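You operate a simulated robot arm through the tools that you are given. There is no shell and no other tool. Be economical: measure what you need, move in short steps, check, and stop when the job is done.

You are at the controls of a simulated two-armed robot. One attempt, no reset.

Task
Unwind the old tape, brush the flat head clean, wind 4 fresh wraps.
Fine: purple brush, back on its rest. What is to be rubbed or washed off counts as gone when no trace of it is left.

The check looks at the end state, three seconds after you hand in, the way a careful person would. Anything else that was tipped, shoved, dropped, spilled or broken makes it a failure.

Robot
Two 7-joint arms with two-finger parallel grippers on one trunk, on a base that drives. Base frame: it is fixed to the floor where the robot stands at the start and does not move with it; the origin is under the middle of the robot, x ahead of it, y to its left, z up; the surface under the hand at the start is at about z = 820. Readings come in mm, rad, newtons and seconds.
The left shoulder is at the start at [20, 138, 1250], the right one opposite. With the tool pointing down near the work surface each hand reaches from about 100 to 480 mm from the robot's upright axis, wherever it stands, measured 20 degrees to its own side. Places, roughly: crank of the tape jig [300, 0, 900]; flat head soot [200, 200, 900]. Payload 1.57 kg a hand.
The tool frame of a hand sits at the grasp point between the pads (the TCP): z along the fingers, y along the line on which they close. The tips reach 30 mm beyond it. Largest opening 80 mm; finger width 17, thickness 12; the body of the gripper, 40 by 82 mm, starts 80 mm behind the TCP.
Orientation is that of the tool frame in the base frame, as a unit quaternion [w, x, y, z]. With the fingers straight down and closing along the base's y, the tool's x points along the base's -x, its y along +y and its z along -z.

Tools
- The arms move only by the tool servo_tool. It takes "left_increments", "right_increments" or both (then of equal length, played together; a hand with none holds still); each is one flat list of numbers, 7 for each row, row after row: the shift along the tool's x, y, z in units of 300 mm (1.0 is 300 mm), then the turn, a rotation vector about the tool's x, y, z in units of 180 degrees (1.0 is 180 degrees), then the opening in per cent of the stroke, from 0 (shut) to 100 (fully open). In form: [x, y, z, rx, ry, rz, gripper, x, y, z, rx, ry, rz, gripper, ...]. A call has 1 to 10 rows; each row is the pose to reach, as a shift and turn from the pose commanded when the call began, along the tool's axes at that moment. A call with a number of a shift or a turn outside -1 to 1 is refused whole. A row lasts 0.2 s, in which the tool goes at most 50 mm and 0.15 rad; a call with a longer step from one row to the next is refused whole, and so is a gripper value outside its range. A pose out of reach is approached as far as the arm can. The call stops where the force on the tool passes 60 N (or 10 N more than at its start, if that is more) or the arm is blocked; 0.2 s more then pass. Each finger travels about 45 mm/s and halts on what it meets, pressing with about 43 N; the grip force reading is that of the motor and also rises with nothing between the fingers. The clock runs only during rows and for 0.2 s after the last one: add rows that repeat a pose to give the fingers time. It gives the time, the measured TCP pose, the force on the tool (base axes), the opening and the grip force at its end, in the units of the frame above (readings bear some noise), with the torque about the TCP (base axes, N m) and any sound that the robot's microphone picked up, and new pictures: "show" is both (left out), scene, wrist or none (wrist: the cameras of the hands that moved).
- Cameras (640 x 400 px; columns grow to the right, rows downward): "scene" is now at [182.4, 49.2, 1146.9]; the picture's right is [0.56, -0.83, 0.00], its down [-0.27, -0.18, -0.94] and it looks along [0.78, 0.53, -0.33] (base axes); focal length 214 px, centre (320, 200). "left" rides on the left gripper at [72, 7, -122] in its tool frame; the picture's right is [-0.09, 1.00, 0.00], its down [-0.84, -0.08, -0.54] and it looks along [-0.54, -0.05, 0.84] (tool axes); focal length 238 px, centre (320, 200). "right" rides on the right gripper at [72, -7, -122] in its tool frame; the picture's right is [0.09, 1.00, 0.00], its down [-0.84, 0.08, -0.54] and it looks along [-0.54, 0.05, 0.84] (tool axes); focal length 238 px, centre (320, 200). There is no depth. A picture from a camera that has moved, and an enlarged one, comes with that camera's place and axes in the base frame and with its lens. The place of the scene camera against the robot may be out by one fixed shift of up to 18 mm in any direction.
- slide_trunk(by): slides the trunk up (or, below 0, down) by that many mm; the arms and the scene camera ride with it, the base frame stays. It gives what a move gives, with no picture.
- base_move(legs): drives the robot by 1 to 6 legs, each [ahead, left, turn to the left] in mm, mm and rad, along the robot's own axes; the way and the turn of a leg run together, so that a leg with both is an arc; at most 1500 mm and 3.142 rad a leg. The arms and the cameras ride along, it lands a little off, and it stops where it bumps. It gives what a move gives, and a new picture of the scene camera.
- aim_head(pan, tilt): turns the head with the scene camera to pan (to the left, within 1.047 rad either way) and tilt (down, from -0.506 to 1.204), counted from straight ahead of the robot. It gives what a move gives, and a new picture of the scene camera.
- zoom(camera, box): a new picture of the part [left, top, right, bottom] of that camera's present view, enlarged. It takes no simulated time.
- close_job(): hands the job in; it is judged then, once.

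Go step by step. Nothing tells you exact positions but the pictures and the camera data: compare them with the known pose of the tool, close in by small moves and look again before you grip or let go. The budget is 120 turns and 260 pictures, counting those below and the enlarged ones. Unless the task says otherwise, let go and move clear before handing in, and close with one line.

The tools are called after "Request:" as a command line: name --argument value ..., lists and objects as JSON in quotes. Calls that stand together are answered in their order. servo_tool: Moves the arms, as the interface text tells. Its arguments: {"type":"object","properties":{"left_increments":{"type":"array","items":{"type":"number"}},"right_increments":{"type":"array","items":{"type":"number"}},"show":{"type":"string","enum":["both","scene","wrist","none"]}},"required":[]} The other tools are called the same way: slide_trunk (by) slides the trunk up or down; base_move (legs) drives the base; aim_head (pan, tilt) turns the head that bears the scene camera; zoom (camera, box) takes an enlarged picture of a part of a camera's view; close_job () hands the job in.

At the start:

```text
t: 0.0
left_position: [249.0, 376.7, 1205.0]
left_ee_rot: [-0.001, -0.025, 0.964, -0.266]
left_ft_force: [-0.9, -0.4, -0.5]
left_torque: [0.01, 0.0, 0.03]
left_width: 80.2
left_grasp_force: 0.0
right_position: [328.8, 17.3, 1137.9]
right_ee_rot: [-0.16, 0.0, 0.987, -0.003]
right_ft_force: [-1.1, -0.6, 0.2]
right_torque: [0.02, 0.0, -0.02]
right_width: 80.2
right_grasp_force: 0.0
trunk travel left (down, up): [-625.0, 615.0]
robot x, y, heading: [0.3, 2.9, 0.001]
head pan, tilt: [0.593, 0.337]
```

scene: 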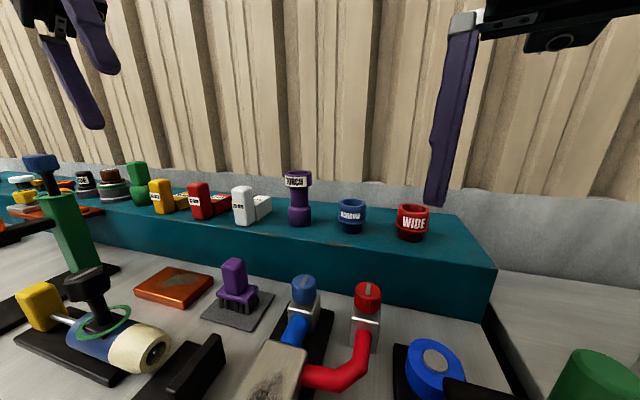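
right: 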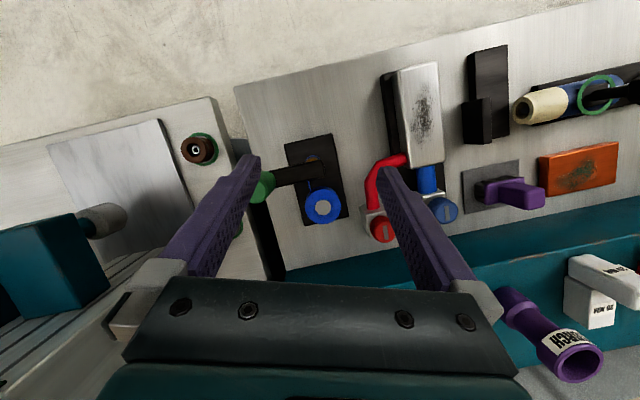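
left: 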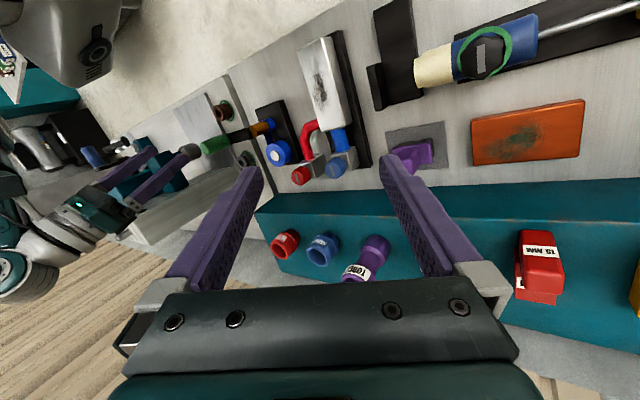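

I see the bench with a purple brush on a grey rest, a flat metal head with soot, and a tape jig with a green-handled crank and blue spool. I'll look closer at each.

Request:
aim_head --pan 0.1 --tilt 1.0

Request:
zoom --camera "right" --box '[220, 40, 560, 260]'

Request:
zoom --camera "left" --box '[180, 20, 480, 220]'

```text
t: 1.0
left_position: [248.2, 375.9, 1203.6]
left_ee_rot: [0.0, -0.025, 0.963, -0.267]
left_ft_force: [0.5, -0.6, 0.9]
left_torque: [0.01, -0.01, 0.02]
left_width: 80.1
left_grasp_force: 0.0
right_position: [328.3, 17.6, 1136.3]
right_ee_rot: [-0.161, -0.001, 0.987, -0.004]
right_ft_force: [-0.3, 0.9, -0.4]
right_torque: [-0.01, 0.02, 0.03]
right_width: 79.8
right_grasp_force: 0.1
trunk travel left (down, up): [-625.0, 615.0]
robot x, y, heading: [2.2, 2.3, -0.002]
head pan, tilt: [0.099, 1.0]
camera scene: at [174.5, 4.1, 1090.9], right [0.1, -0.99, 0.0], down [-0.84, -0.08, -0.54], along [0.54, 0.05, -0.84], focal length 214 px, centre (320, 200)
```

scene: 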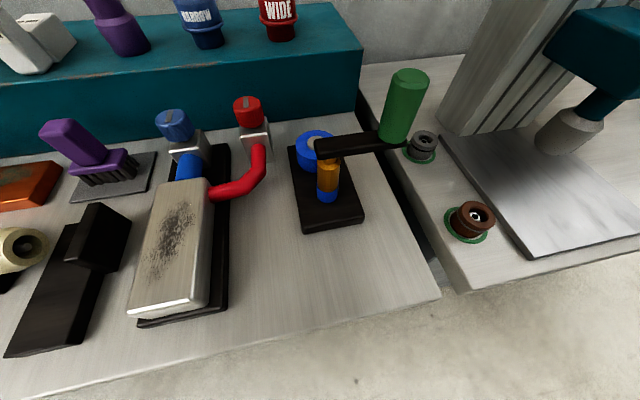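

```text
1.82 times, centred on (390, 150) of right
camera zoom: at [299.2, 11.4, 1275.0], right [-0.09, 1.0, 0.02], down [0.97, 0.08, 0.25], along [0.25, 0.04, -0.97], focal length 433 px, centre (193, 291)
```

zoom: 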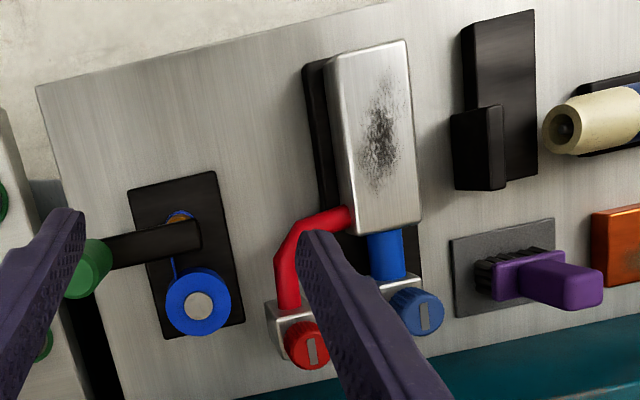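

```text
2.00 times, centred on (330, 120) of left
camera zoom: at [175.1, 441.8, 1305.5], right [0.04, 0.86, -0.51], down [0.83, 0.25, 0.49], along [0.55, -0.45, -0.7], focal length 477 px, centre (300, 360)
```

zoom: 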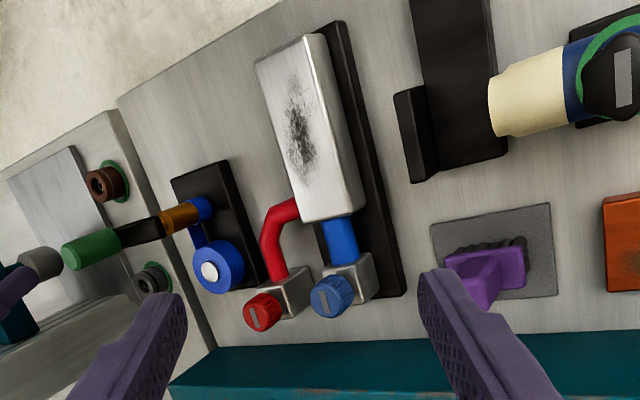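

The soot is on the metal block near [254,172]; the jig has a vertical-axis crank. I'll zoom in for detail.

Request:
zoom --camera "scene" --box '[260, 50, 460, 250]'

Request:
zoom --camera "scene" --box '[20, 90, 280, 330]'

Request:
zoom --camera "left" --box '[180, 80, 320, 190]'

Request:
aim_head --pan 0.9 --tilt 0.9

```text
2.00 times, centred on (360, 150) of scene
camera zoom: at [174.5, 4.1, 1090.9], right [0.1, -0.99, 0.0], down [-0.84, -0.08, -0.54], along [0.54, 0.05, -0.84], focal length 429 px, centre (240, 300)
```

zoom: 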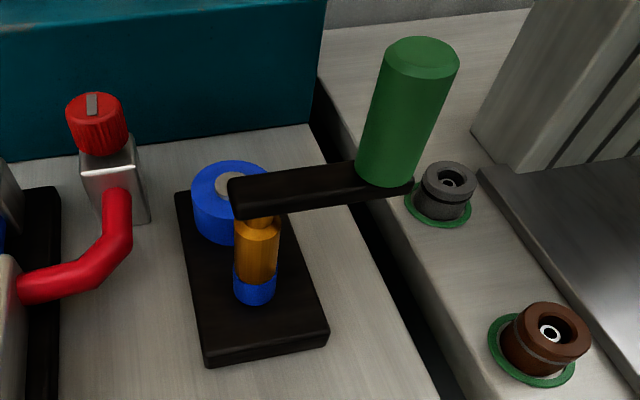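

```text
1.67 times, centred on (150, 210) of scene
camera zoom: at [174.5, 4.1, 1090.9], right [0.1, -0.99, 0.0], down [-0.84, -0.08, -0.54], along [0.54, 0.05, -0.84], focal length 358 px, centre (603, 183)
```

zoom: 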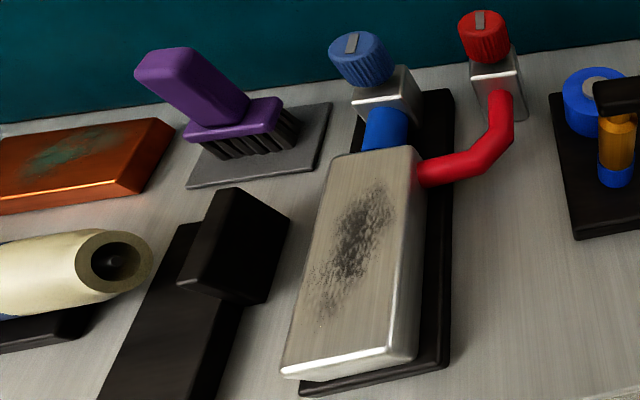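

```text
3.64 times, centred on (250, 135) of left
camera zoom: at [175.1, 441.8, 1305.5], right [0.04, 0.86, -0.51], down [0.83, 0.25, 0.49], along [0.55, -0.45, -0.7], focal length 867 px, centre (574, 436)
```

zoom: 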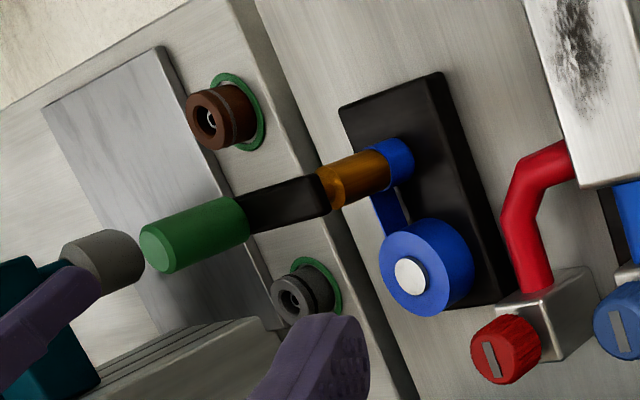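

```text
t: 2.2
left_position: [248.6, 374.9, 1203.1]
left_ee_rot: [0.0, -0.025, 0.964, -0.266]
left_ft_force: [0.0, -0.3, -0.4]
left_torque: [0.01, -0.02, -0.02]
left_width: 80.2
left_grasp_force: 0.0
right_position: [329.0, 17.9, 1138.2]
right_ee_rot: [-0.161, 0.0, 0.987, -0.003]
right_ft_force: [0.2, -0.3, -0.4]
right_torque: [0.01, -0.05, -0.02]
right_width: 80.3
right_grasp_force: 0.1
trunk travel left (down, up): [-625.0, 615.0]
robot x, y, heading: [0.9, -0.9, -0.0]
head pan, tilt: [0.901, 0.901]
camera scene: at [152.1, 56.2, 1098.0], right [0.78, -0.62, 0.0], down [-0.49, -0.61, -0.62], along [0.39, 0.49, -0.78], focal length 214 px, centre (320, 200)
```

scene: 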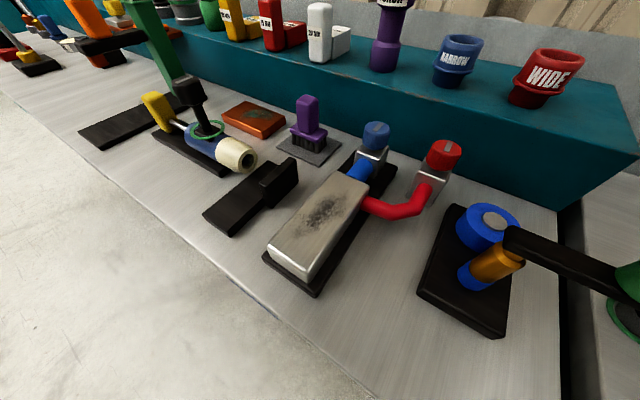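

Blue tape sits on the brass shaft; its strand leaves on the −y side, so counter-clockwise (from above) should unwind. Crank pivot I estimate at [340,11], handle at about [366,−53], z 935–1003. I move the right hand above the handle, pointing straight down.

Request:
servo_tool --right_increments '[-0.05, -0.06, 0.05, 0, -0.026, 0, 100, -0.1, -0.12, 0.1, 0, -0.052, 0, 100, -0.15, -0.18, 0.155, 0, -0.078, 0, 100, -0.199, -0.237, 0.207, 0, -0.103, 0, 100, -0.199, -0.237, 0.207, 0, -0.103, 0, 100]' --show "wrist"

Request:
aim_head --pan 0.0 --tilt 0.9

```text
t: 3.4
left_position: [249.5, 376.2, 1203.1]
left_ee_rot: [0.0, -0.024, 0.964, -0.266]
left_ft_force: [-0.5, 0.9, 0.8]
left_torque: [0.0, 0.01, 0.03]
left_width: 80.1
left_grasp_force: 0.0
right_position: [367.3, -53.0, 1060.1]
right_ee_rot: [0.001, -0.001, 1.0, -0.002]
right_ft_force: [0.1, -0.7, -0.1]
right_torque: [0.02, 0.0, -0.03]
right_width: 80.0
right_grasp_force: 0.0
trunk travel left (down, up): [-625.0, 615.0]
robot x, y, heading: [-2.7, -2.0, 0.002]
head pan, tilt: [0.901, 0.901]
camera right: at [295.4, -60.3, 1181.0], right [-0.09, 1.0, -0.01], down [0.83, 0.08, 0.54], along [0.54, 0.05, -0.84], focal length 238 px, centre (320, 200)
```

right: 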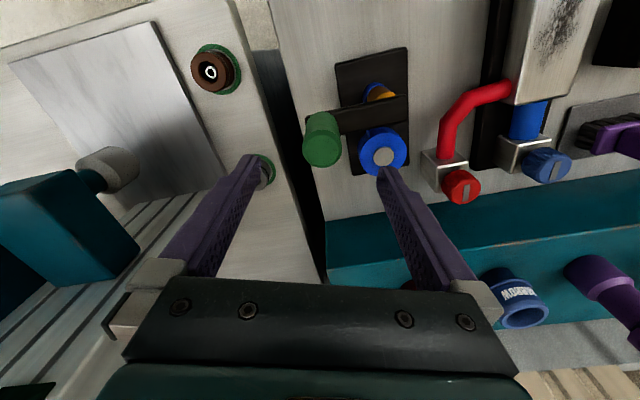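

```text
t: 4.6
left_position: [248.7, 375.2, 1203.2]
left_ee_rot: [-0.001, -0.024, 0.963, -0.267]
left_ft_force: [0.4, -0.2, 0.3]
left_torque: [-0.03, -0.02, 0.04]
left_width: 79.8
left_grasp_force: 0.0
right_position: [368.0, -53.0, 1061.0]
right_ee_rot: [0.002, -0.001, 1.0, -0.003]
right_ft_force: [-0.5, -0.4, 0.7]
right_torque: [0.0, 0.0, 0.03]
right_width: 79.8
right_grasp_force: 0.1
trunk travel left (down, up): [-625.0, 615.0]
robot x, y, heading: [1.8, -1.4, -0.004]
head pan, tilt: [0.0, 0.901]
camera scene: at [180.6, -2.8, 1098.0], right [0.0, -1.0, 0.0], down [-0.78, 0.0, -0.62], along [0.62, 0.0, -0.78], focal length 214 px, centre (320, 200)
```

scene: 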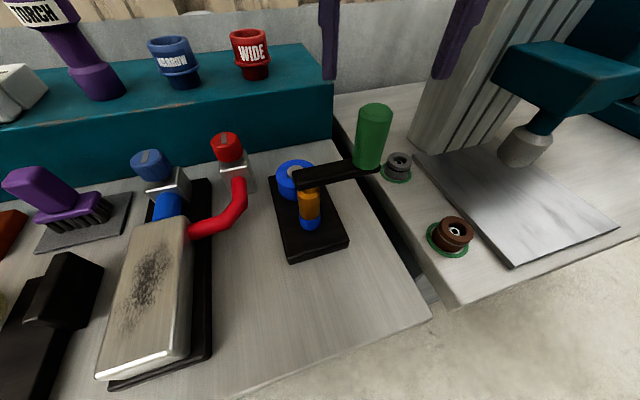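

Handle top reads about [369,−52, ~990]. I lower the hand around it.

Request:
servo_tool --right_increments '[0, 0, 0.1, 0, 0, 0, 100, 0, 0, 0.19, 0, 0, 0, 100, 0, 0, 0.25, 0, 0, 0, 100, 0, 0, 0.25, 0, 0, 0, 100]'

Request:
zoom --camera "scene" --box '[250, 60, 490, 260]'

```text
t: 5.6
left_position: [250.1, 375.8, 1203.3]
left_ee_rot: [0.0, -0.024, 0.963, -0.267]
left_ft_force: [-0.1, 0.8, 0.4]
left_torque: [-0.02, 0.03, -0.01]
left_width: 79.8
left_grasp_force: 0.0
right_position: [367.4, -54.7, 985.7]
right_ee_rot: [0.001, -0.001, 1.0, -0.002]
right_ft_force: [0.0, -0.8, -0.5]
right_torque: [0.0, 0.01, 0.02]
right_width: 80.3
right_grasp_force: 0.0
trunk travel left (down, up): [-625.0, 615.0]
robot x, y, heading: [1.3, -1.0, 0.001]
head pan, tilt: [0.0, 0.901]
camera scene: at [180.6, -2.9, 1098.0], right [0.0, -1.0, 0.0], down [-0.78, 0.0, -0.62], along [0.62, 0.0, -0.78], focal length 214 px, centre (320, 200)
camera right: at [294.5, -60.9, 1106.5], right [-0.09, 1.0, -0.01], down [0.84, 0.08, 0.54], along [0.54, 0.05, -0.84], focal length 238 px, centre (320, 200)
```

scene: 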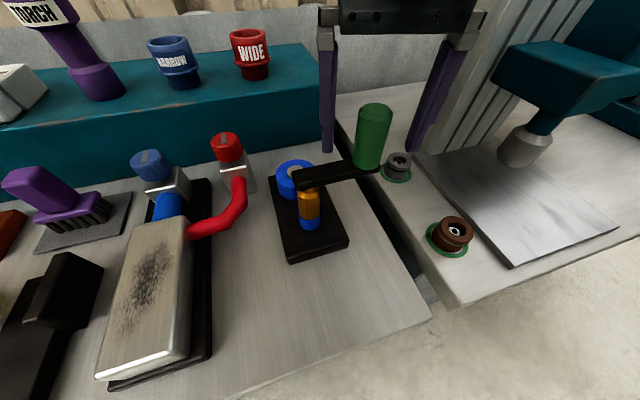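
right: 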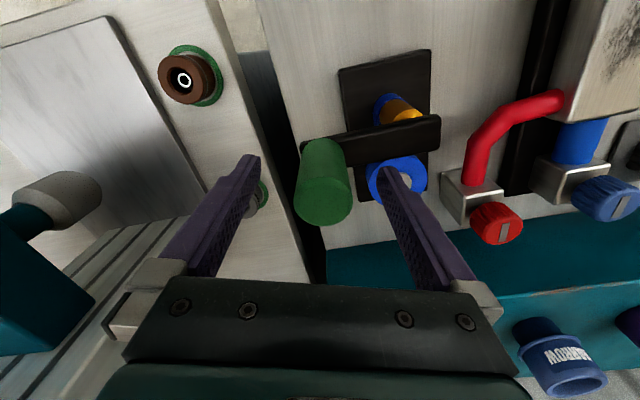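

```text
2.00 times, centred on (370, 160) of scene
camera zoom: at [180.6, -2.9, 1098.0], right [0.0, -1.0, 0.0], down [-0.78, 0.0, -0.62], along [0.62, 0.0, -0.78], focal length 429 px, centre (220, 280)
```

zoom: 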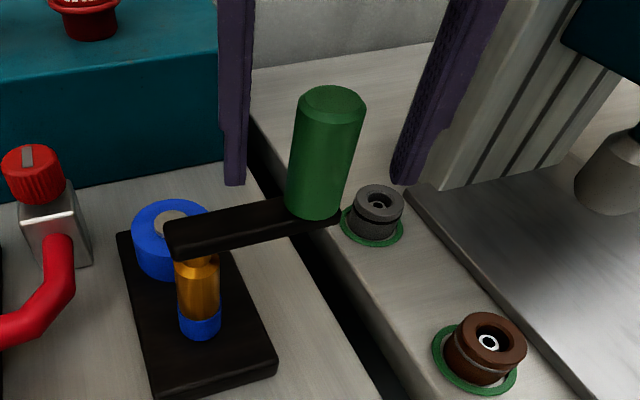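

Alignment looks good; lower a bit more and close on the handle.

Request:
servo_tool --right_increments '[0.006, 0.007, 0.045, 0, 0, 0, 100, 0.006, 0.007, 0.045, 0, 0, 0, 60, 0.006, 0.007, 0.045, 0, 0, 0, 30, 0.006, 0.007, 0.045, 0, 0, 0, 20, 0.006, 0.007, 0.045, 0, 0, 0, 20, 0.006, 0.007, 0.045, 0, 0, 0, 20]'

```text
t: 7.0
left_position: [248.6, 374.2, 1202.7]
left_ee_rot: [-0.001, -0.024, 0.964, -0.266]
left_ft_force: [1.2, -0.3, -0.4]
left_torque: [-0.03, -0.03, 0.01]
left_width: 80.1
left_grasp_force: 0.1
right_position: [363.2, -52.2, 972.1]
right_ee_rot: [0.002, 0.001, 1.0, -0.004]
right_ft_force: [1.1, -3.7, -3.0]
right_torque: [1.12, 0.04, -0.01]
right_width: 31.0
right_grasp_force: 30.7
trunk travel left (down, up): [-625.0, 615.0]
robot x, y, heading: [-0.6, 0.8, -0.001]
head pan, tilt: [0.0, 0.901]
camera scene: at [180.6, -3.4, 1098.0], right [0.0, -1.0, 0.0], down [-0.78, 0.0, -0.62], along [0.62, 0.0, -0.78], focal length 214 px, centre (320, 200)
camera right: at [292.0, -59.1, 1093.0], right [-0.09, 1.0, -0.01], down [0.84, 0.08, 0.54], along [0.54, 0.04, -0.84], focal length 238 px, centre (320, 200)
```

scene: 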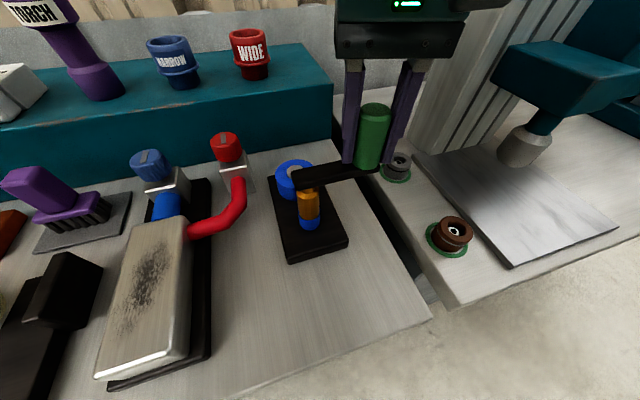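
right: 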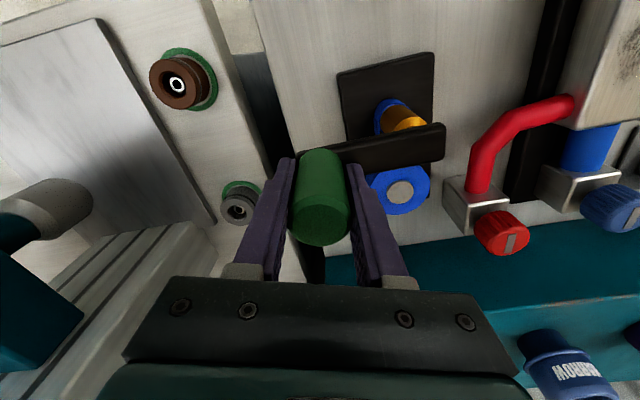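

Gripped (31 mm). I try a small 40° counter-clockwise arc about the pivot [338,11] and read forces.

Request:
servo_tool --right_increments '[-0.035, 0.0183, 0, 0, 0, 0, 20, -0.0663, 0.0423, 0, 0, 0, 0, 20, -0.0933, 0.0713, 0, 0, 0, 0, 20, -0.1143, 0.1047, 0, 0, 0, 0, 20, -0.1143, 0.1047, 0, 0, 0, 0, 20]' --show "wrist"

Request:
zoom --camera "scene" --box '[250, 60, 490, 260]'

```text
t: 8.2
left_position: [250.8, 374.2, 1203.0]
left_ee_rot: [0.0, -0.025, 0.963, -0.267]
left_ft_force: [0.1, 0.1, -0.4]
left_torque: [0.01, 0.01, 0.02]
left_width: 79.9
left_grasp_force: 0.2
right_position: [402.4, -22.2, 971.8]
right_ee_rot: [0.004, 0.0, 1.0, -0.005]
right_ft_force: [15.4, -11.7, -10.5]
right_torque: [2.04, 0.16, 0.04]
right_width: 31.1
right_grasp_force: 39.8
trunk travel left (down, up): [-625.0, 615.0]
robot x, y, heading: [-0.4, -0.4, 0.001]
head pan, tilt: [0.0, 0.901]
camera right: at [329.1, -29.1, 1092.7], right [-0.09, 1.0, -0.01], down [0.83, 0.08, 0.55], along [0.55, 0.04, -0.84], focal length 238 px, centre (320, 200)
```

right: 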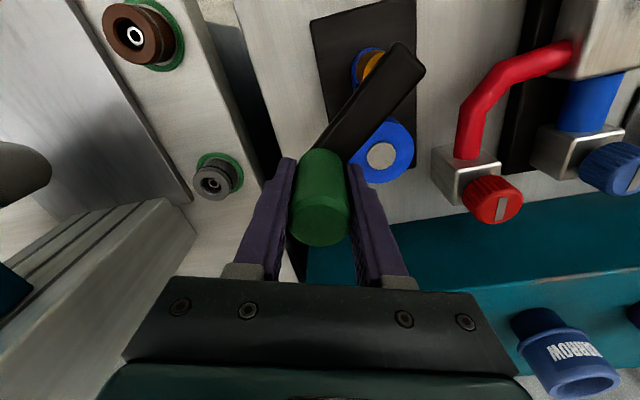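

```text
2.00 times, centred on (370, 160) of scene
camera zoom: at [182.5, -4.3, 1098.2], right [0.0, -1.0, 0.0], down [-0.78, 0.0, -0.62], along [0.62, 0.0, -0.78], focal length 429 px, centre (220, 280)
```

zoom: 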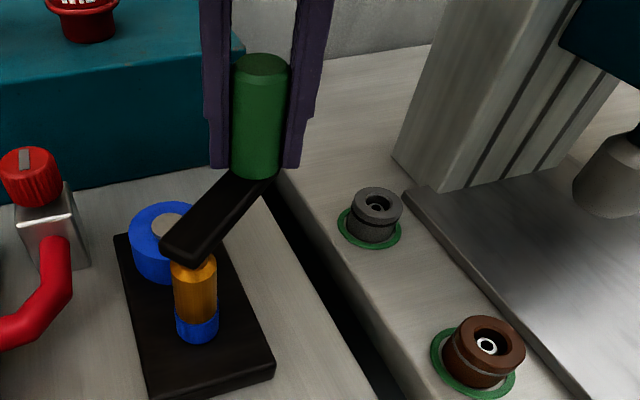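

The crank turns with ~15 N radial force, so the radius is nearer 71. I continue 120° more.

Request:
servo_tool --right_increments '[-0.021, 0.038, 0, 0, 0, 0, 20, -0.0293, 0.0867, 0, 0, 0, 0, 20, -0.0277, 0.1363, 0, 0, 0, 0, 20, -0.0157, 0.1843, 0, 0, 0, 0, 20, 0.006, 0.2287, 0, 0, 0, 0, 20, 0.0363, 0.2677, 0, 0, 0, 0, 20, 0.0743, 0.2997, 0, 0, 0, 0, 20, 0.118, 0.3227, 0, 0, 0, 0, 20, 0.1657, 0.3363, 0, 0, 0, 0, 20, 0.215, 0.34, 0, 0, 0, 0, 20]' --show "wrist"

Request:
zoom --camera "scene" --box '[250, 60, 490, 260]'

```text
t: 10.4
left_position: [250.0, 377.2, 1204.3]
left_ee_rot: [0.001, -0.025, 0.964, -0.265]
left_ft_force: [0.5, 0.3, 0.3]
left_torque: [-0.01, 0.01, 0.01]
left_width: 79.9
left_grasp_force: 0.1
right_position: [334.2, 84.6, 973.7]
right_ee_rot: [0.002, 0.0, 1.0, -0.001]
right_ft_force: [0.5, 8.6, 13.8]
right_torque: [0.73, -0.6, 0.06]
right_width: 30.8
right_grasp_force: 39.9
trunk travel left (down, up): [-625.0, 615.0]
robot x, y, heading: [0.7, -2.2, -0.002]
head pan, tilt: [0.0, 0.901]
camera right: at [262.7, 76.5, 1094.1], right [-0.09, 1.0, 0.0], down [0.83, 0.08, 0.54], along [0.54, 0.05, -0.84], focal length 238 px, centre (320, 200)
```

right: 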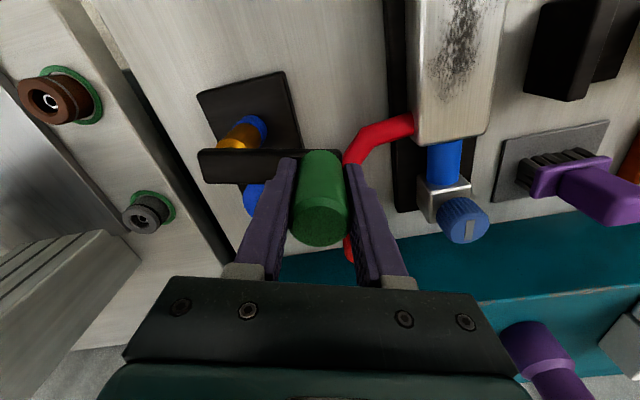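

```text
2.00 times, centred on (370, 160) of scene
camera zoom: at [181.6, -1.5, 1098.8], right [0.0, -1.0, 0.0], down [-0.78, 0.0, -0.62], along [0.62, 0.0, -0.78], focal length 429 px, centre (220, 280)
```

zoom: 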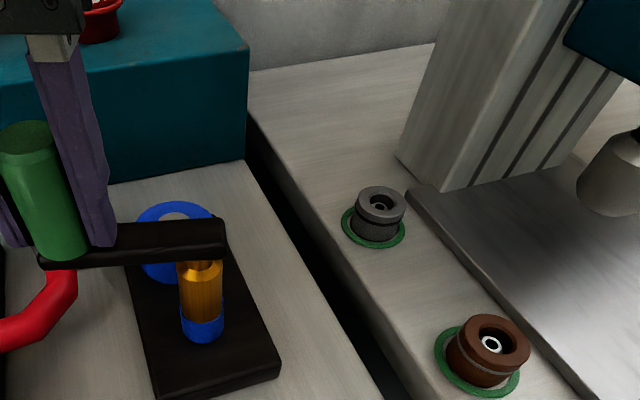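

Refined pivot ≈[342,14], r ≈70. I continue 180°.

Request:
servo_tool --right_increments '[0.074, -0.012, 0, 0, 0, 0, 20, 0.1357, -0.052, 0, 0, 0, 0, 20, 0.182, -0.109, 0, 0, 0, 0, 20, 0.2083, -0.1777, 0, 0, 0, 0, 20, 0.212, -0.2513, 0, 0, 0, 0, 20, 0.193, -0.3223, 0, 0, 0, 0, 20, 0.153, -0.384, 0, 0, 0, 0, 20, 0.0957, -0.4303, 0, 0, 0, 0, 20, 0.0273, -0.4567, 0, 0, 0, 0, 20, -0.0463, -0.4603, 0, 0, 0, 0, 20]' --show "wrist"

Request:
zoom --camera "scene" --box '[250, 60, 490, 260]'

```text
t: 12.6
left_position: [249.9, 376.2, 1203.8]
left_ee_rot: [-0.001, -0.024, 0.964, -0.266]
left_ft_force: [0.1, -0.5, -0.2]
left_torque: [0.03, 0.03, 0.0]
left_width: 80.4
left_grasp_force: 0.1
right_position: [349.1, -55.9, 972.2]
right_ee_rot: [0.002, -0.002, 1.0, -0.003]
right_ft_force: [-3.8, 4.0, 10.4]
right_torque: [1.33, -0.12, 0.0]
right_width: 30.7
right_grasp_force: 39.9
trunk travel left (down, up): [-625.0, 615.0]
robot x, y, heading: [0.8, 2.0, 0.001]
head pan, tilt: [0.0, 0.901]
camera right: at [276.9, -62.3, 1093.2], right [-0.09, 1.0, -0.01], down [0.84, 0.08, 0.54], along [0.54, 0.05, -0.84], focal length 238 px, centre (320, 200)
```

right: 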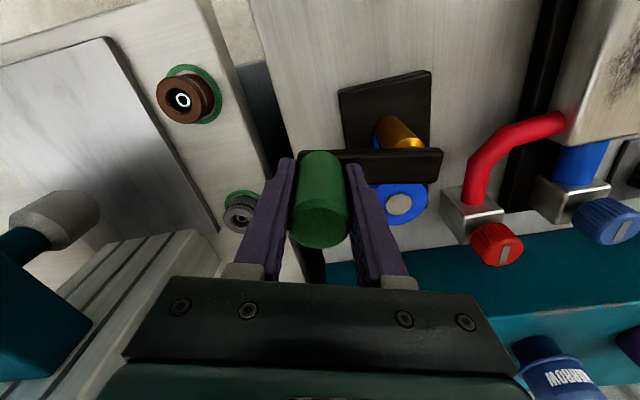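

```text
2.00 times, centred on (370, 160) of scene
camera zoom: at [180.9, -2.1, 1097.9], right [0.0, -1.0, 0.0], down [-0.78, 0.0, -0.62], along [0.62, 0.0, -0.78], focal length 429 px, centre (220, 280)
```

zoom: 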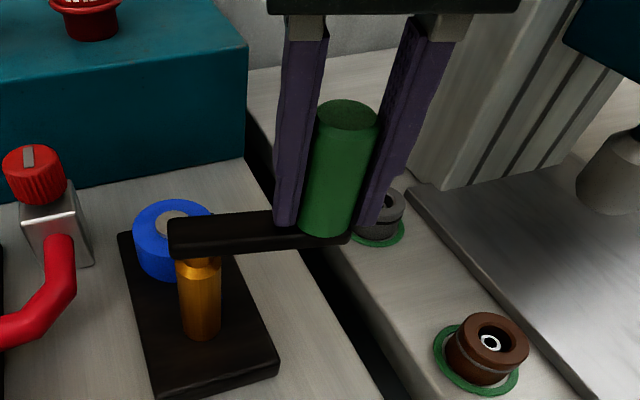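

The shaft now looks bare of blue tape. I'll check closely that no trace is left.

Request:
zoom --camera "right" --box '[320, 50, 460, 230]'

Request:
zoom --camera "scene" --box '[290, 150, 380, 250]'

Request:
zoom --camera "left" --box '[230, 90, 310, 190]'

```text
2.22 times, centred on (390, 140) of right
camera zoom: at [276.9, -62.3, 1093.2], right [-0.09, 1.0, -0.01], down [0.84, 0.08, 0.54], along [0.54, 0.05, -0.84], focal length 530 px, centre (164, 333)
```

zoom: 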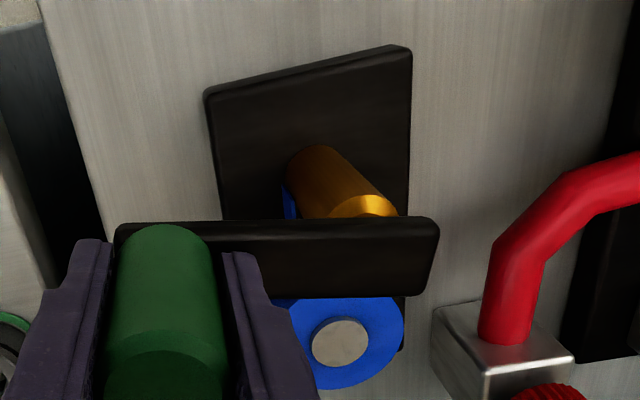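

```text
4.00 times, centred on (335, 200) of scene
camera zoom: at [180.9, -2.1, 1097.9], right [0.0, -1.0, 0.0], down [-0.78, 0.0, -0.62], along [0.62, 0.0, -0.78], focal length 858 px, centre (260, 200)
```

zoom: 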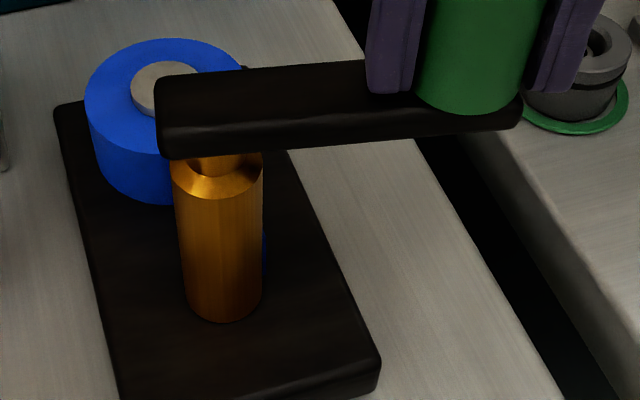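

```text
4.00 times, centred on (270, 140) of left
camera zoom: at [175.2, 442.4, 1305.9], right [0.04, 0.86, -0.51], down [0.83, 0.25, 0.49], along [0.55, -0.45, -0.7], focal length 953 px, centre (520, 440)
```

zoom: 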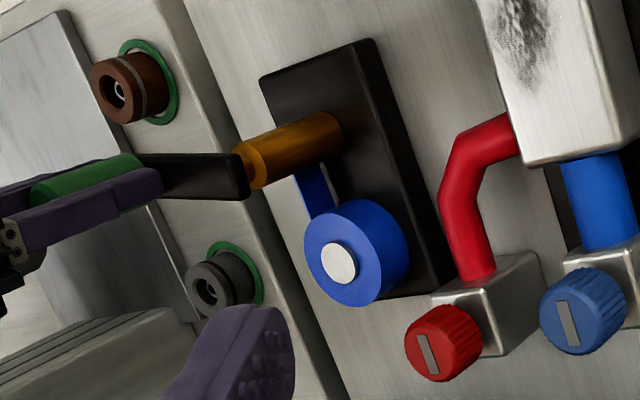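

Bare. I bring it the last ~20° to complete a full turn, then release and rise clear.

Request:
servo_tool --right_increments '[-0.04, 0.0077, 0, 0, 0, 0, 20, -0.0783, 0.0223, 0, 0, 0, 0, 20, -0.0783, 0.0223, 0, 0, 0, 0, 20, -0.0783, 0.0223, 0, 0, 0, 0, 70, -0.0783, 0.0223, 0, 0, 0, 0, 80, -0.0783, 0.0223, 0, 0, 0, 0, 80, -0.0783, 0.0223, 0, 0, 0, 0, 80, -0.0783, 0.0223, -0.13, 0, 0, 0, 80, -0.0783, 0.0223, -0.28, 0, 0, 0, 80, -0.0783, -0.12, -0.33, 0, 0, 0, 80]' --show "none"

Request:
zoom --camera "left" --box '[210, 90, 310, 190]'

Request:
aim_head --pan 0.7 --tilt 0.95

```text
t: 14.8
left_position: [249.7, 376.2, 1203.4]
left_ee_rot: [-0.001, -0.025, 0.963, -0.267]
left_ft_force: [0.3, 0.0, -0.5]
left_torque: [0.01, -0.01, -0.04]
left_width: 80.0
left_grasp_force: 0.1
right_position: [373.3, -94.9, 1069.4]
right_ee_rot: [0.002, -0.001, 1.0, -0.003]
right_ft_force: [0.4, -0.2, 0.0]
right_torque: [-0.05, 0.02, 0.0]
right_width: 64.1
right_grasp_force: 0.1
trunk travel left (down, up): [-625.0, 615.0]
robot x, y, heading: [0.8, -4.7, 0.002]
head pan, tilt: [0.0, 0.901]
```

```text
4.00 times, centred on (260, 140) of left
camera zoom: at [175.1, 441.7, 1305.5], right [0.04, 0.86, -0.51], down [0.83, 0.25, 0.49], along [0.55, -0.45, -0.7], focal length 953 px, centre (560, 440)
```

zoom: 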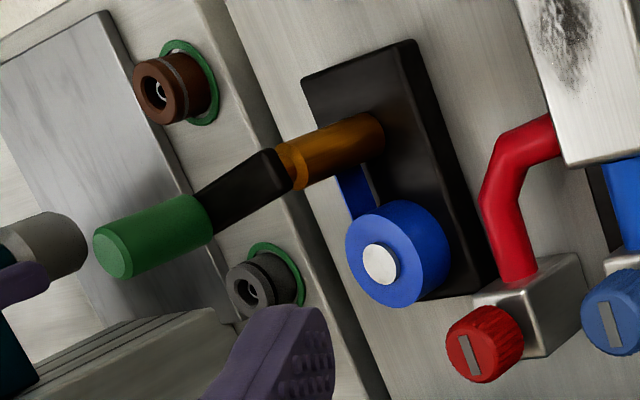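

```text
t: 15.8
left_position: [248.1, 375.9, 1202.6]
left_ee_rot: [-0.001, -0.024, 0.963, -0.267]
left_ft_force: [-0.3, -0.1, -0.1]
left_torque: [0.0, -0.03, 0.02]
left_width: 80.0
left_grasp_force: 0.0
right_position: [373.0, -93.4, 1069.8]
right_ee_rot: [0.001, -0.001, 1.0, -0.003]
right_ft_force: [-0.1, 0.4, 0.1]
right_torque: [-0.02, 0.0, -0.01]
right_width: 64.0
right_grasp_force: 0.1
trunk travel left (down, up): [-625.0, 615.0]
robot x, y, heading: [1.5, 1.1, 0.004]
head pan, tilt: [0.7, 0.949]
camera scene: at [160.8, 43.9, 1094.4], right [0.64, -0.77, 0.0], down [-0.62, -0.52, -0.58], along [0.45, 0.37, -0.81], focal length 214 px, centre (320, 200)
```

scene: 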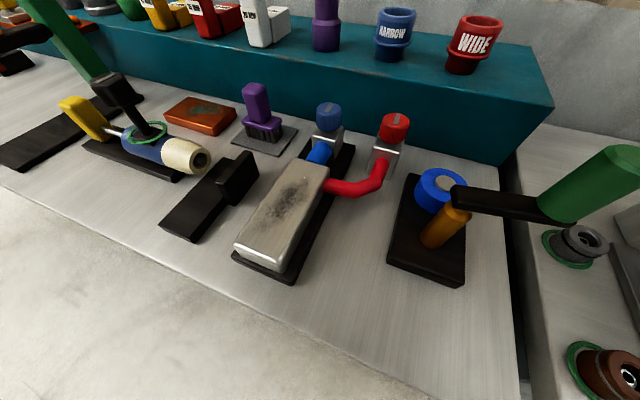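

The jig is done for unwinding. Now the brush: zoom, and swing the left hand to point down above it (base near [362,351,855]).

Request:
zoom --camera "scene" --box '[200, 60, 360, 180]'

Request:
servo_tool --left_increments '[-0.04, 0.0, 0.0, -0.043, 0, 0, 100, -0.09, 0.0, 0.03, -0.086, 0, 0, 100, -0.14, 0.0, 0.06, -0.129, 0, 0, 100, -0.19, 0.03, 0.09, -0.172, 0, 0, 100, -0.24, 0.06, 0.14, -0.172, 0, 0, 100, -0.29, 0.09, 0.2, -0.172, 0, 0, 100, -0.29, 0.09, 0.2, -0.172, 0, 0, 100]'

```text
3.33 times, centred on (280, 120) of scene
camera zoom: at [160.8, 43.9, 1094.4], right [0.64, -0.77, 0.0], down [-0.62, -0.52, -0.58], along [0.45, 0.37, -0.81], focal length 715 px, centre (453, 467)
```

zoom: 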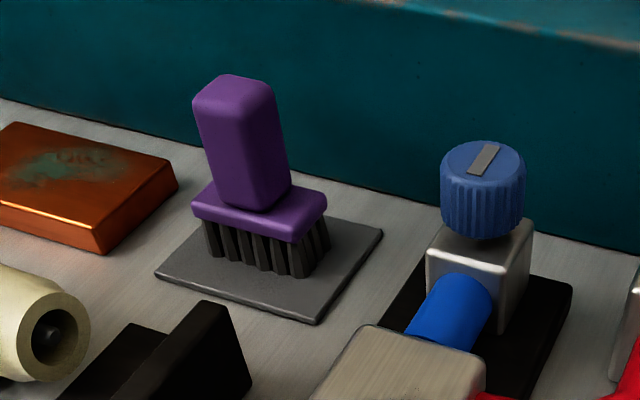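

```text
t: 16.5
left_position: [269.6, 369.2, 1163.5]
left_ee_rot: [-0.003, -0.043, 0.972, -0.231]
left_ft_force: [0.0, -0.2, 0.7]
left_torque: [0.0, 0.01, 0.01]
left_width: 80.2
left_grasp_force: 0.0
right_position: [373.5, -94.3, 1068.9]
right_ee_rot: [0.001, -0.001, 1.0, -0.003]
right_ft_force: [0.2, -0.4, -0.4]
right_torque: [0.0, 0.03, -0.01]
right_width: 64.0
right_grasp_force: 0.1
trunk travel left (down, up): [-625.0, 615.0]
robot x, y, heading: [-0.1, 0.8, -0.003]
head pan, tilt: [0.7, 0.949]
stopped in row 3 (left hand): the arm was blocked; the commanded pose is now the measured one
camera scene: at [160.8, 44.0, 1094.4], right [0.64, -0.76, 0.0], down [-0.62, -0.52, -0.58], along [0.45, 0.38, -0.81], focal length 214 px, centre (320, 200)
camera left: at [195.1, 423.9, 1271.4], right [0.01, 0.89, -0.45], down [0.83, 0.24, 0.5], along [0.55, -0.38, -0.74], focal length 238 px, centre (320, 200)
```

scene: 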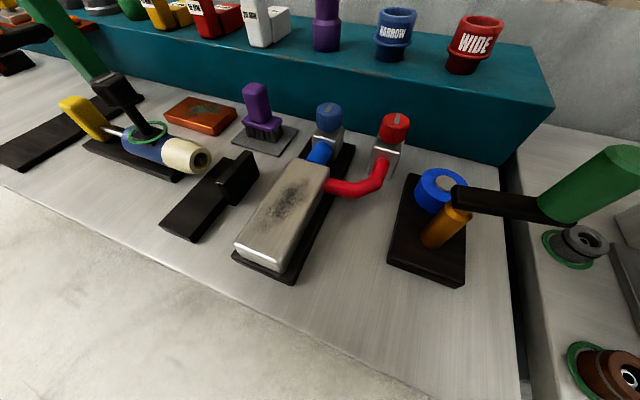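
left: 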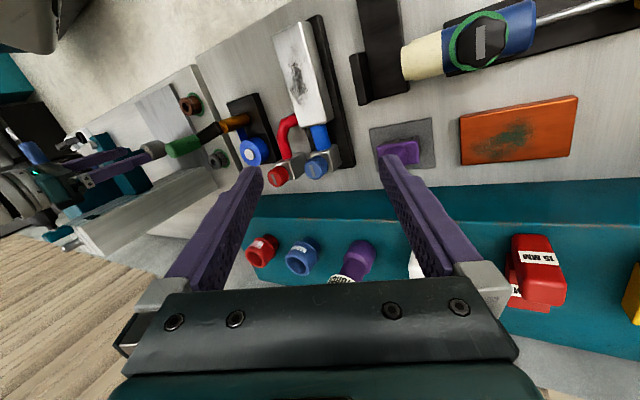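

The brush lies slightly beyond comfortable reach, so I drive the base 180 mm left (hands are high and clear).

Request:
base_move --legs '[[0, 180, 0]]'

```text
t: 18.0
left_position: [269.1, 548.9, 1164.1]
left_ee_rot: [-0.003, -0.042, 0.972, -0.23]
left_ft_force: [-0.4, 0.2, 0.3]
left_torque: [0.0, 0.01, 0.02]
left_width: 80.3
left_grasp_force: 0.1
right_position: [374.0, 87.3, 1069.4]
right_ee_rot: [0.002, -0.001, 1.0, -0.003]
right_ft_force: [-0.3, -0.3, 0.2]
right_torque: [0.0, 0.01, 0.02]
right_width: 63.9
right_grasp_force: 0.0
trunk travel left (down, up): [-625.0, 615.0]
robot x, y, heading: [2.5, 183.3, -0.003]
head pan, tilt: [0.7, 0.949]
camera scene: at [160.9, 224.5, 1094.4], right [0.64, -0.77, 0.0], down [-0.62, -0.52, -0.58], along [0.45, 0.37, -0.81], focal length 214 px, centre (320, 200)
```

scene: 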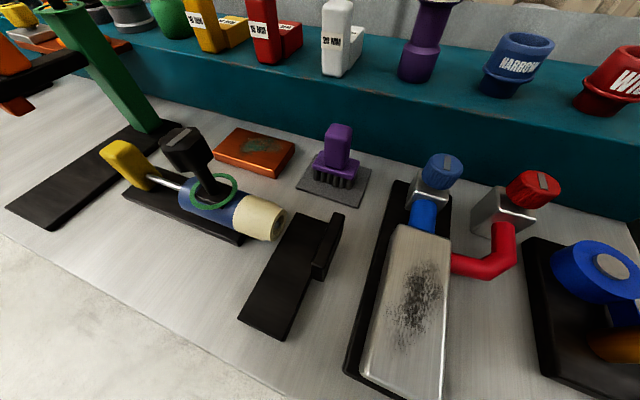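

Handle now triangulates to about [370,363], top near z 900. I move the left hand down over it to z=1000.

Request:
servo_tool --left_increments '[-0.049, -0.056, 0.129, -0.025, 0.001, 0.004, 100, -0.098, -0.113, 0.258, -0.05, 0.002, 0.009, 100, -0.147, -0.169, 0.387, -0.075, 0.003, 0.013, 100, -0.197, -0.225, 0.516, -0.1, 0.004, 0.017, 100, -0.246, -0.282, 0.645, -0.124, 0.005, 0.022, 100, -0.295, -0.338, 0.774, -0.148, 0.006, 0.026, 100, -0.295, -0.338, 0.774, -0.148, 0.006, 0.026, 100]'

```text
t: 18.6
left_position: [317.3, 484.3, 1133.0]
left_ee_rot: [0.078, -0.058, 0.96, -0.264]
left_ft_force: [-0.4, -0.6, 0.5]
left_torque: [0.0, -0.01, 0.01]
left_width: 80.2
left_grasp_force: 0.1
right_position: [372.6, 86.8, 1070.4]
right_ee_rot: [0.001, -0.001, 1.0, -0.002]
right_ft_force: [-0.2, -0.8, -0.3]
right_torque: [-0.01, -0.01, -0.03]
right_width: 64.0
right_grasp_force: 0.0
trunk travel left (down, up): [-625.0, 615.0]
robot x, y, heading: [0.4, 177.0, -0.002]
head pan, tilt: [0.7, 0.949]
stopped in row 3 (left hand): the arm was blocked; the commanded pose is now the measured one
camera scene: at [160.9, 224.6, 1094.4], right [0.64, -0.77, 0.0], down [-0.62, -0.52, -0.58], along [0.45, 0.37, -0.81], focal length 214 px, centre (320, 200)
camera left: at [225.0, 540.0, 1224.9], right [0.02, 0.87, -0.5], down [0.73, 0.33, 0.6], along [0.69, -0.38, -0.62], focal length 238 px, centre (320, 200)
```

scene: 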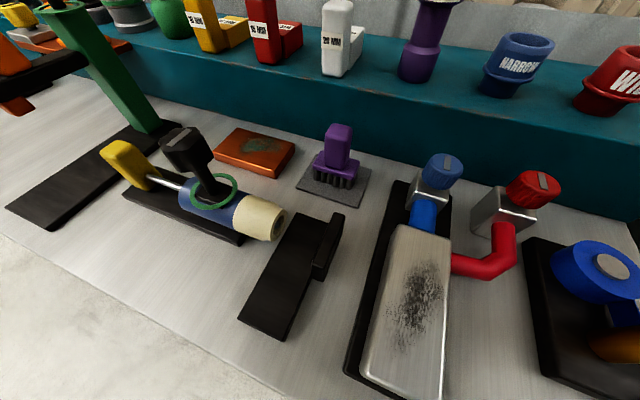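
left: 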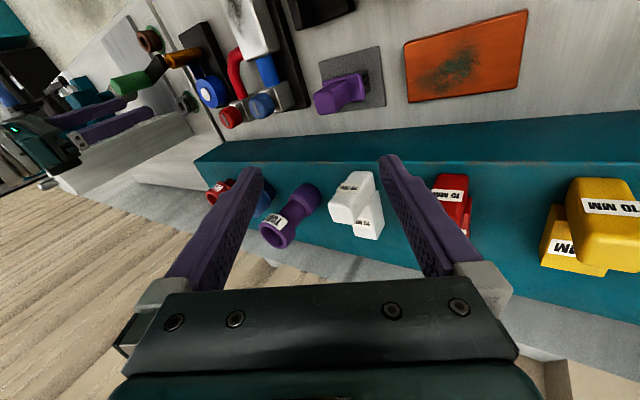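

Blocked by a joint limit rather than contact. I'll first translate inward/down without turning, then rotate.

Request:
servo_tool --left_increments '[0.038, -0.025, 0.121, 0, 0, 0, 100, 0.076, -0.049, 0.242, 0, 0, 0, 100, 0.115, -0.074, 0.363, 0, 0, 0, 100, 0.153, -0.098, 0.483, 0, 0, 0, 100, 0.153, -0.098, 0.483, 0, 0, 0, 100]' --show "none"

```text
t: 19.8
left_position: [297.9, 380.9, 1015.8]
left_ee_rot: [0.079, -0.112, 0.942, -0.307]
left_ft_force: [0.4, 1.1, 0.2]
left_torque: [-0.01, -0.02, -0.01]
left_width: 80.2
left_grasp_force: 0.0
right_position: [374.1, 86.5, 1068.8]
right_ee_rot: [0.003, 0.0, 1.0, -0.003]
right_ft_force: [-0.7, 0.1, -0.5]
right_torque: [-0.01, 0.0, 0.0]
right_width: 64.0
right_grasp_force: 0.1
trunk travel left (down, up): [-625.0, 615.0]
robot x, y, heading: [-3.9, 179.7, -0.004]
head pan, tilt: [0.7, 0.949]
stopped in row 5 (left hand): the arm was blocked; the commanded pose is now the measured one
```

Position reached with the hand still tilted; I try rotating to vertical here.

Request:
servo_tool --left_increments '[0, 0, 0, -0.033, 0.008, 0.012, 100, 0, 0, 0, -0.066, 0.017, 0.024, 100, 0, 0, 0, -0.1, 0.025, 0.036, 100, 0, 0, 0, -0.133, 0.034, 0.049, 100, 0, 0, 0, -0.166, 0.042, 0.061, 100, 0, 0, 0, -0.199, 0.051, 0.073, 100]' --show "none"

```text
t: 20.4
left_position: [294.6, 386.2, 1010.8]
left_ee_rot: [0.061, -0.159, 0.942, -0.291]
left_ft_force: [-0.2, -0.5, 0.5]
left_torque: [0.02, 0.04, -0.02]
left_width: 80.2
left_grasp_force: 0.0
right_position: [373.1, 86.8, 1071.4]
right_ee_rot: [0.002, 0.0, 1.0, -0.003]
right_ft_force: [-0.3, -0.2, -0.6]
right_torque: [0.02, 0.0, 0.0]
right_width: 64.1
right_grasp_force: 0.0
trunk travel left (down, up): [-625.0, 615.0]
robot x, y, heading: [-0.6, 182.1, -0.004]
head pan, tilt: [0.7, 0.949]
stopped in row 2 (left hand): the arm was blocked; the commanded pose is now the measured one
```

Still limited at this side angle. I move the left hand inward to about 20° side angle and retry.

Request:
servo_tool --left_increments '[0.04, -0.093, 0.036, 0, 0, 0, 100, 0.08, -0.187, 0.072, 0, 0, 0, 100, 0.12, -0.28, 0.109, 0, 0, 0, 100]' --show "none"

Request:
servo_tool --left_increments '[0, 0, 0, -0.033, 0.002, 0.02, 100, 0, 0, 0, -0.066, 0.005, 0.04, 100, 0, 0, 0, -0.1, 0.007, 0.06, 100, 0, 0, 0, -0.133, 0.01, 0.08, 100]'

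```text
t: 20.9
left_position: [297.4, 346.7, 1024.3]
left_ee_rot: [0.071, -0.244, 0.898, -0.359]
left_ft_force: [0.2, -0.2, -0.7]
left_torque: [0.0, 0.01, -0.01]
left_width: 79.8
left_grasp_force: 0.1
right_position: [373.3, 86.9, 1070.8]
right_ee_rot: [0.001, 0.001, 1.0, -0.003]
right_ft_force: [-0.3, 0.3, -0.2]
right_torque: [0.01, 0.01, 0.01]
right_width: 63.9
right_grasp_force: 0.1
trunk travel left (down, up): [-625.0, 615.0]
robot x, y, heading: [-0.6, 177.8, -0.007]
head pan, tilt: [0.7, 0.949]
stopped in row 2 (left hand): the arm was blocked; the commanded pose is now the measured one
```

```text
t: 21.5
left_position: [295.2, 355.8, 1020.5]
left_ee_rot: [0.054, -0.28, 0.897, -0.337]
left_ft_force: [-0.1, 0.2, 0.6]
left_torque: [0.0, 0.01, -0.02]
left_width: 79.6
left_grasp_force: 0.1
right_position: [373.8, 87.0, 1070.9]
right_ee_rot: [0.002, 0.0, 1.0, -0.002]
right_ft_force: [0.1, 0.4, 0.7]
right_torque: [-0.03, 0.0, -0.01]
right_width: 64.0
right_grasp_force: 0.1
trunk travel left (down, up): [-625.0, 615.0]
robot x, y, heading: [-0.7, 182.7, -0.001]
head pan, tilt: [0.7, 0.949]
stopped in row 2 (left hand): the arm was blocked; the commanded pose is now the measured one
camera scene: at [160.9, 224.5, 1094.4], right [0.64, -0.77, 0.0], down [-0.62, -0.52, -0.58], along [0.45, 0.37, -0.81], focal length 214 px, centre (320, 200)
camera left: at [197.5, 392.4, 1116.4], right [-0.39, 0.66, -0.64], down [0.58, 0.71, 0.39], along [0.72, -0.22, -0.66], focal length 238 px, centre (320, 200)
```

scene: 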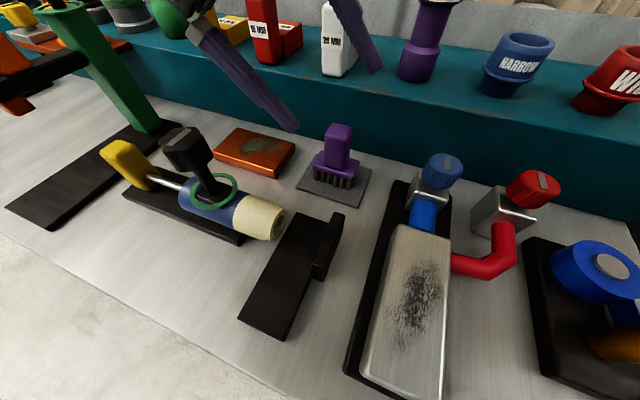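
left: 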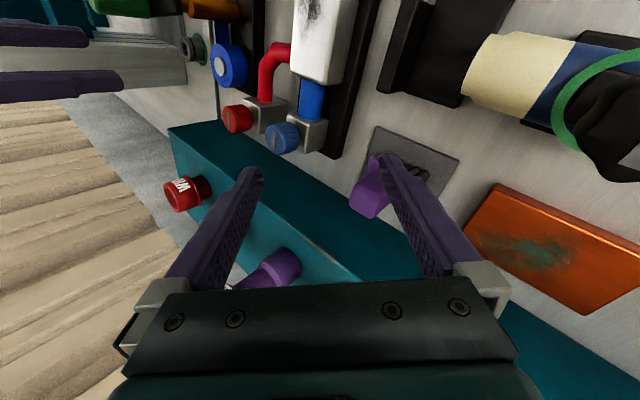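

The left arm is against its limits, so I'll use the right hand for the brush. I lift the left hand away and check.

Request:
servo_tool --left_increments '[-0.01, -0.01, -0.14, 0, 0, 0, 100, -0.02, -0.02, -0.28, 0, 0, 0, 100, -0.03, -0.03, -0.42, 0, 0, 0, 100, -0.042, -0.042, -0.56, 0, 0, 0, 100, -0.052, -0.052, -0.702, 0, 0, 0, 100]' --show "none"

Request:
aim_head --pan 1.0 --tilt 0.4

```text
t: 22.9
left_position: [251.6, 471.9, 1156.3]
left_ee_rot: [-0.016, -0.295, 0.898, -0.326]
left_ft_force: [0.1, -0.4, 0.6]
left_torque: [0.02, -0.03, 0.03]
left_width: 79.9
left_grasp_force: 0.0
right_position: [373.8, 85.3, 1069.7]
right_ee_rot: [0.002, 0.0, 1.0, -0.002]
right_ft_force: [0.2, 0.0, -0.9]
right_torque: [0.01, -0.02, -0.01]
right_width: 63.9
right_grasp_force: 0.0
trunk travel left (down, up): [-625.0, 615.0]
robot x, y, heading: [-1.5, 180.9, -0.002]
head pan, tilt: [0.7, 0.949]
stopped in row 5 (left hand): the arm was blocked; the commanded pose is now the measured one
```

```text
t: 23.9
left_position: [252.4, 470.5, 1157.4]
left_ee_rot: [-0.015, -0.293, 0.898, -0.327]
left_ft_force: [-1.0, 0.1, -0.4]
left_torque: [-0.01, -0.01, 0.0]
left_width: 79.8
left_grasp_force: 0.0
right_position: [373.3, 87.0, 1070.3]
right_ee_rot: [0.002, 0.0, 1.0, -0.002]
right_ft_force: [0.1, -0.8, -0.1]
right_torque: [0.0, 0.0, 0.01]
right_width: 64.3
right_grasp_force: 0.0
trunk travel left (down, up): [-625.0, 615.0]
robot x, y, heading: [-0.5, 183.2, -0.005]
head pan, tilt: [1.0, 0.4]
camera scene: at [155.4, 255.6, 1141.0], right [0.84, -0.54, 0.0], down [-0.21, -0.33, -0.92], along [0.5, 0.77, -0.39], focal length 214 px, centre (320, 200)
```

scene: 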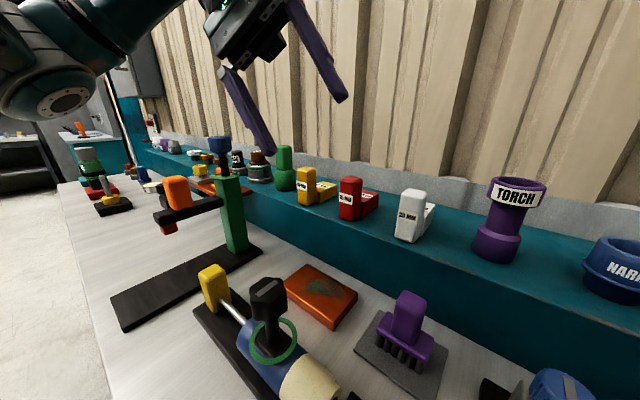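

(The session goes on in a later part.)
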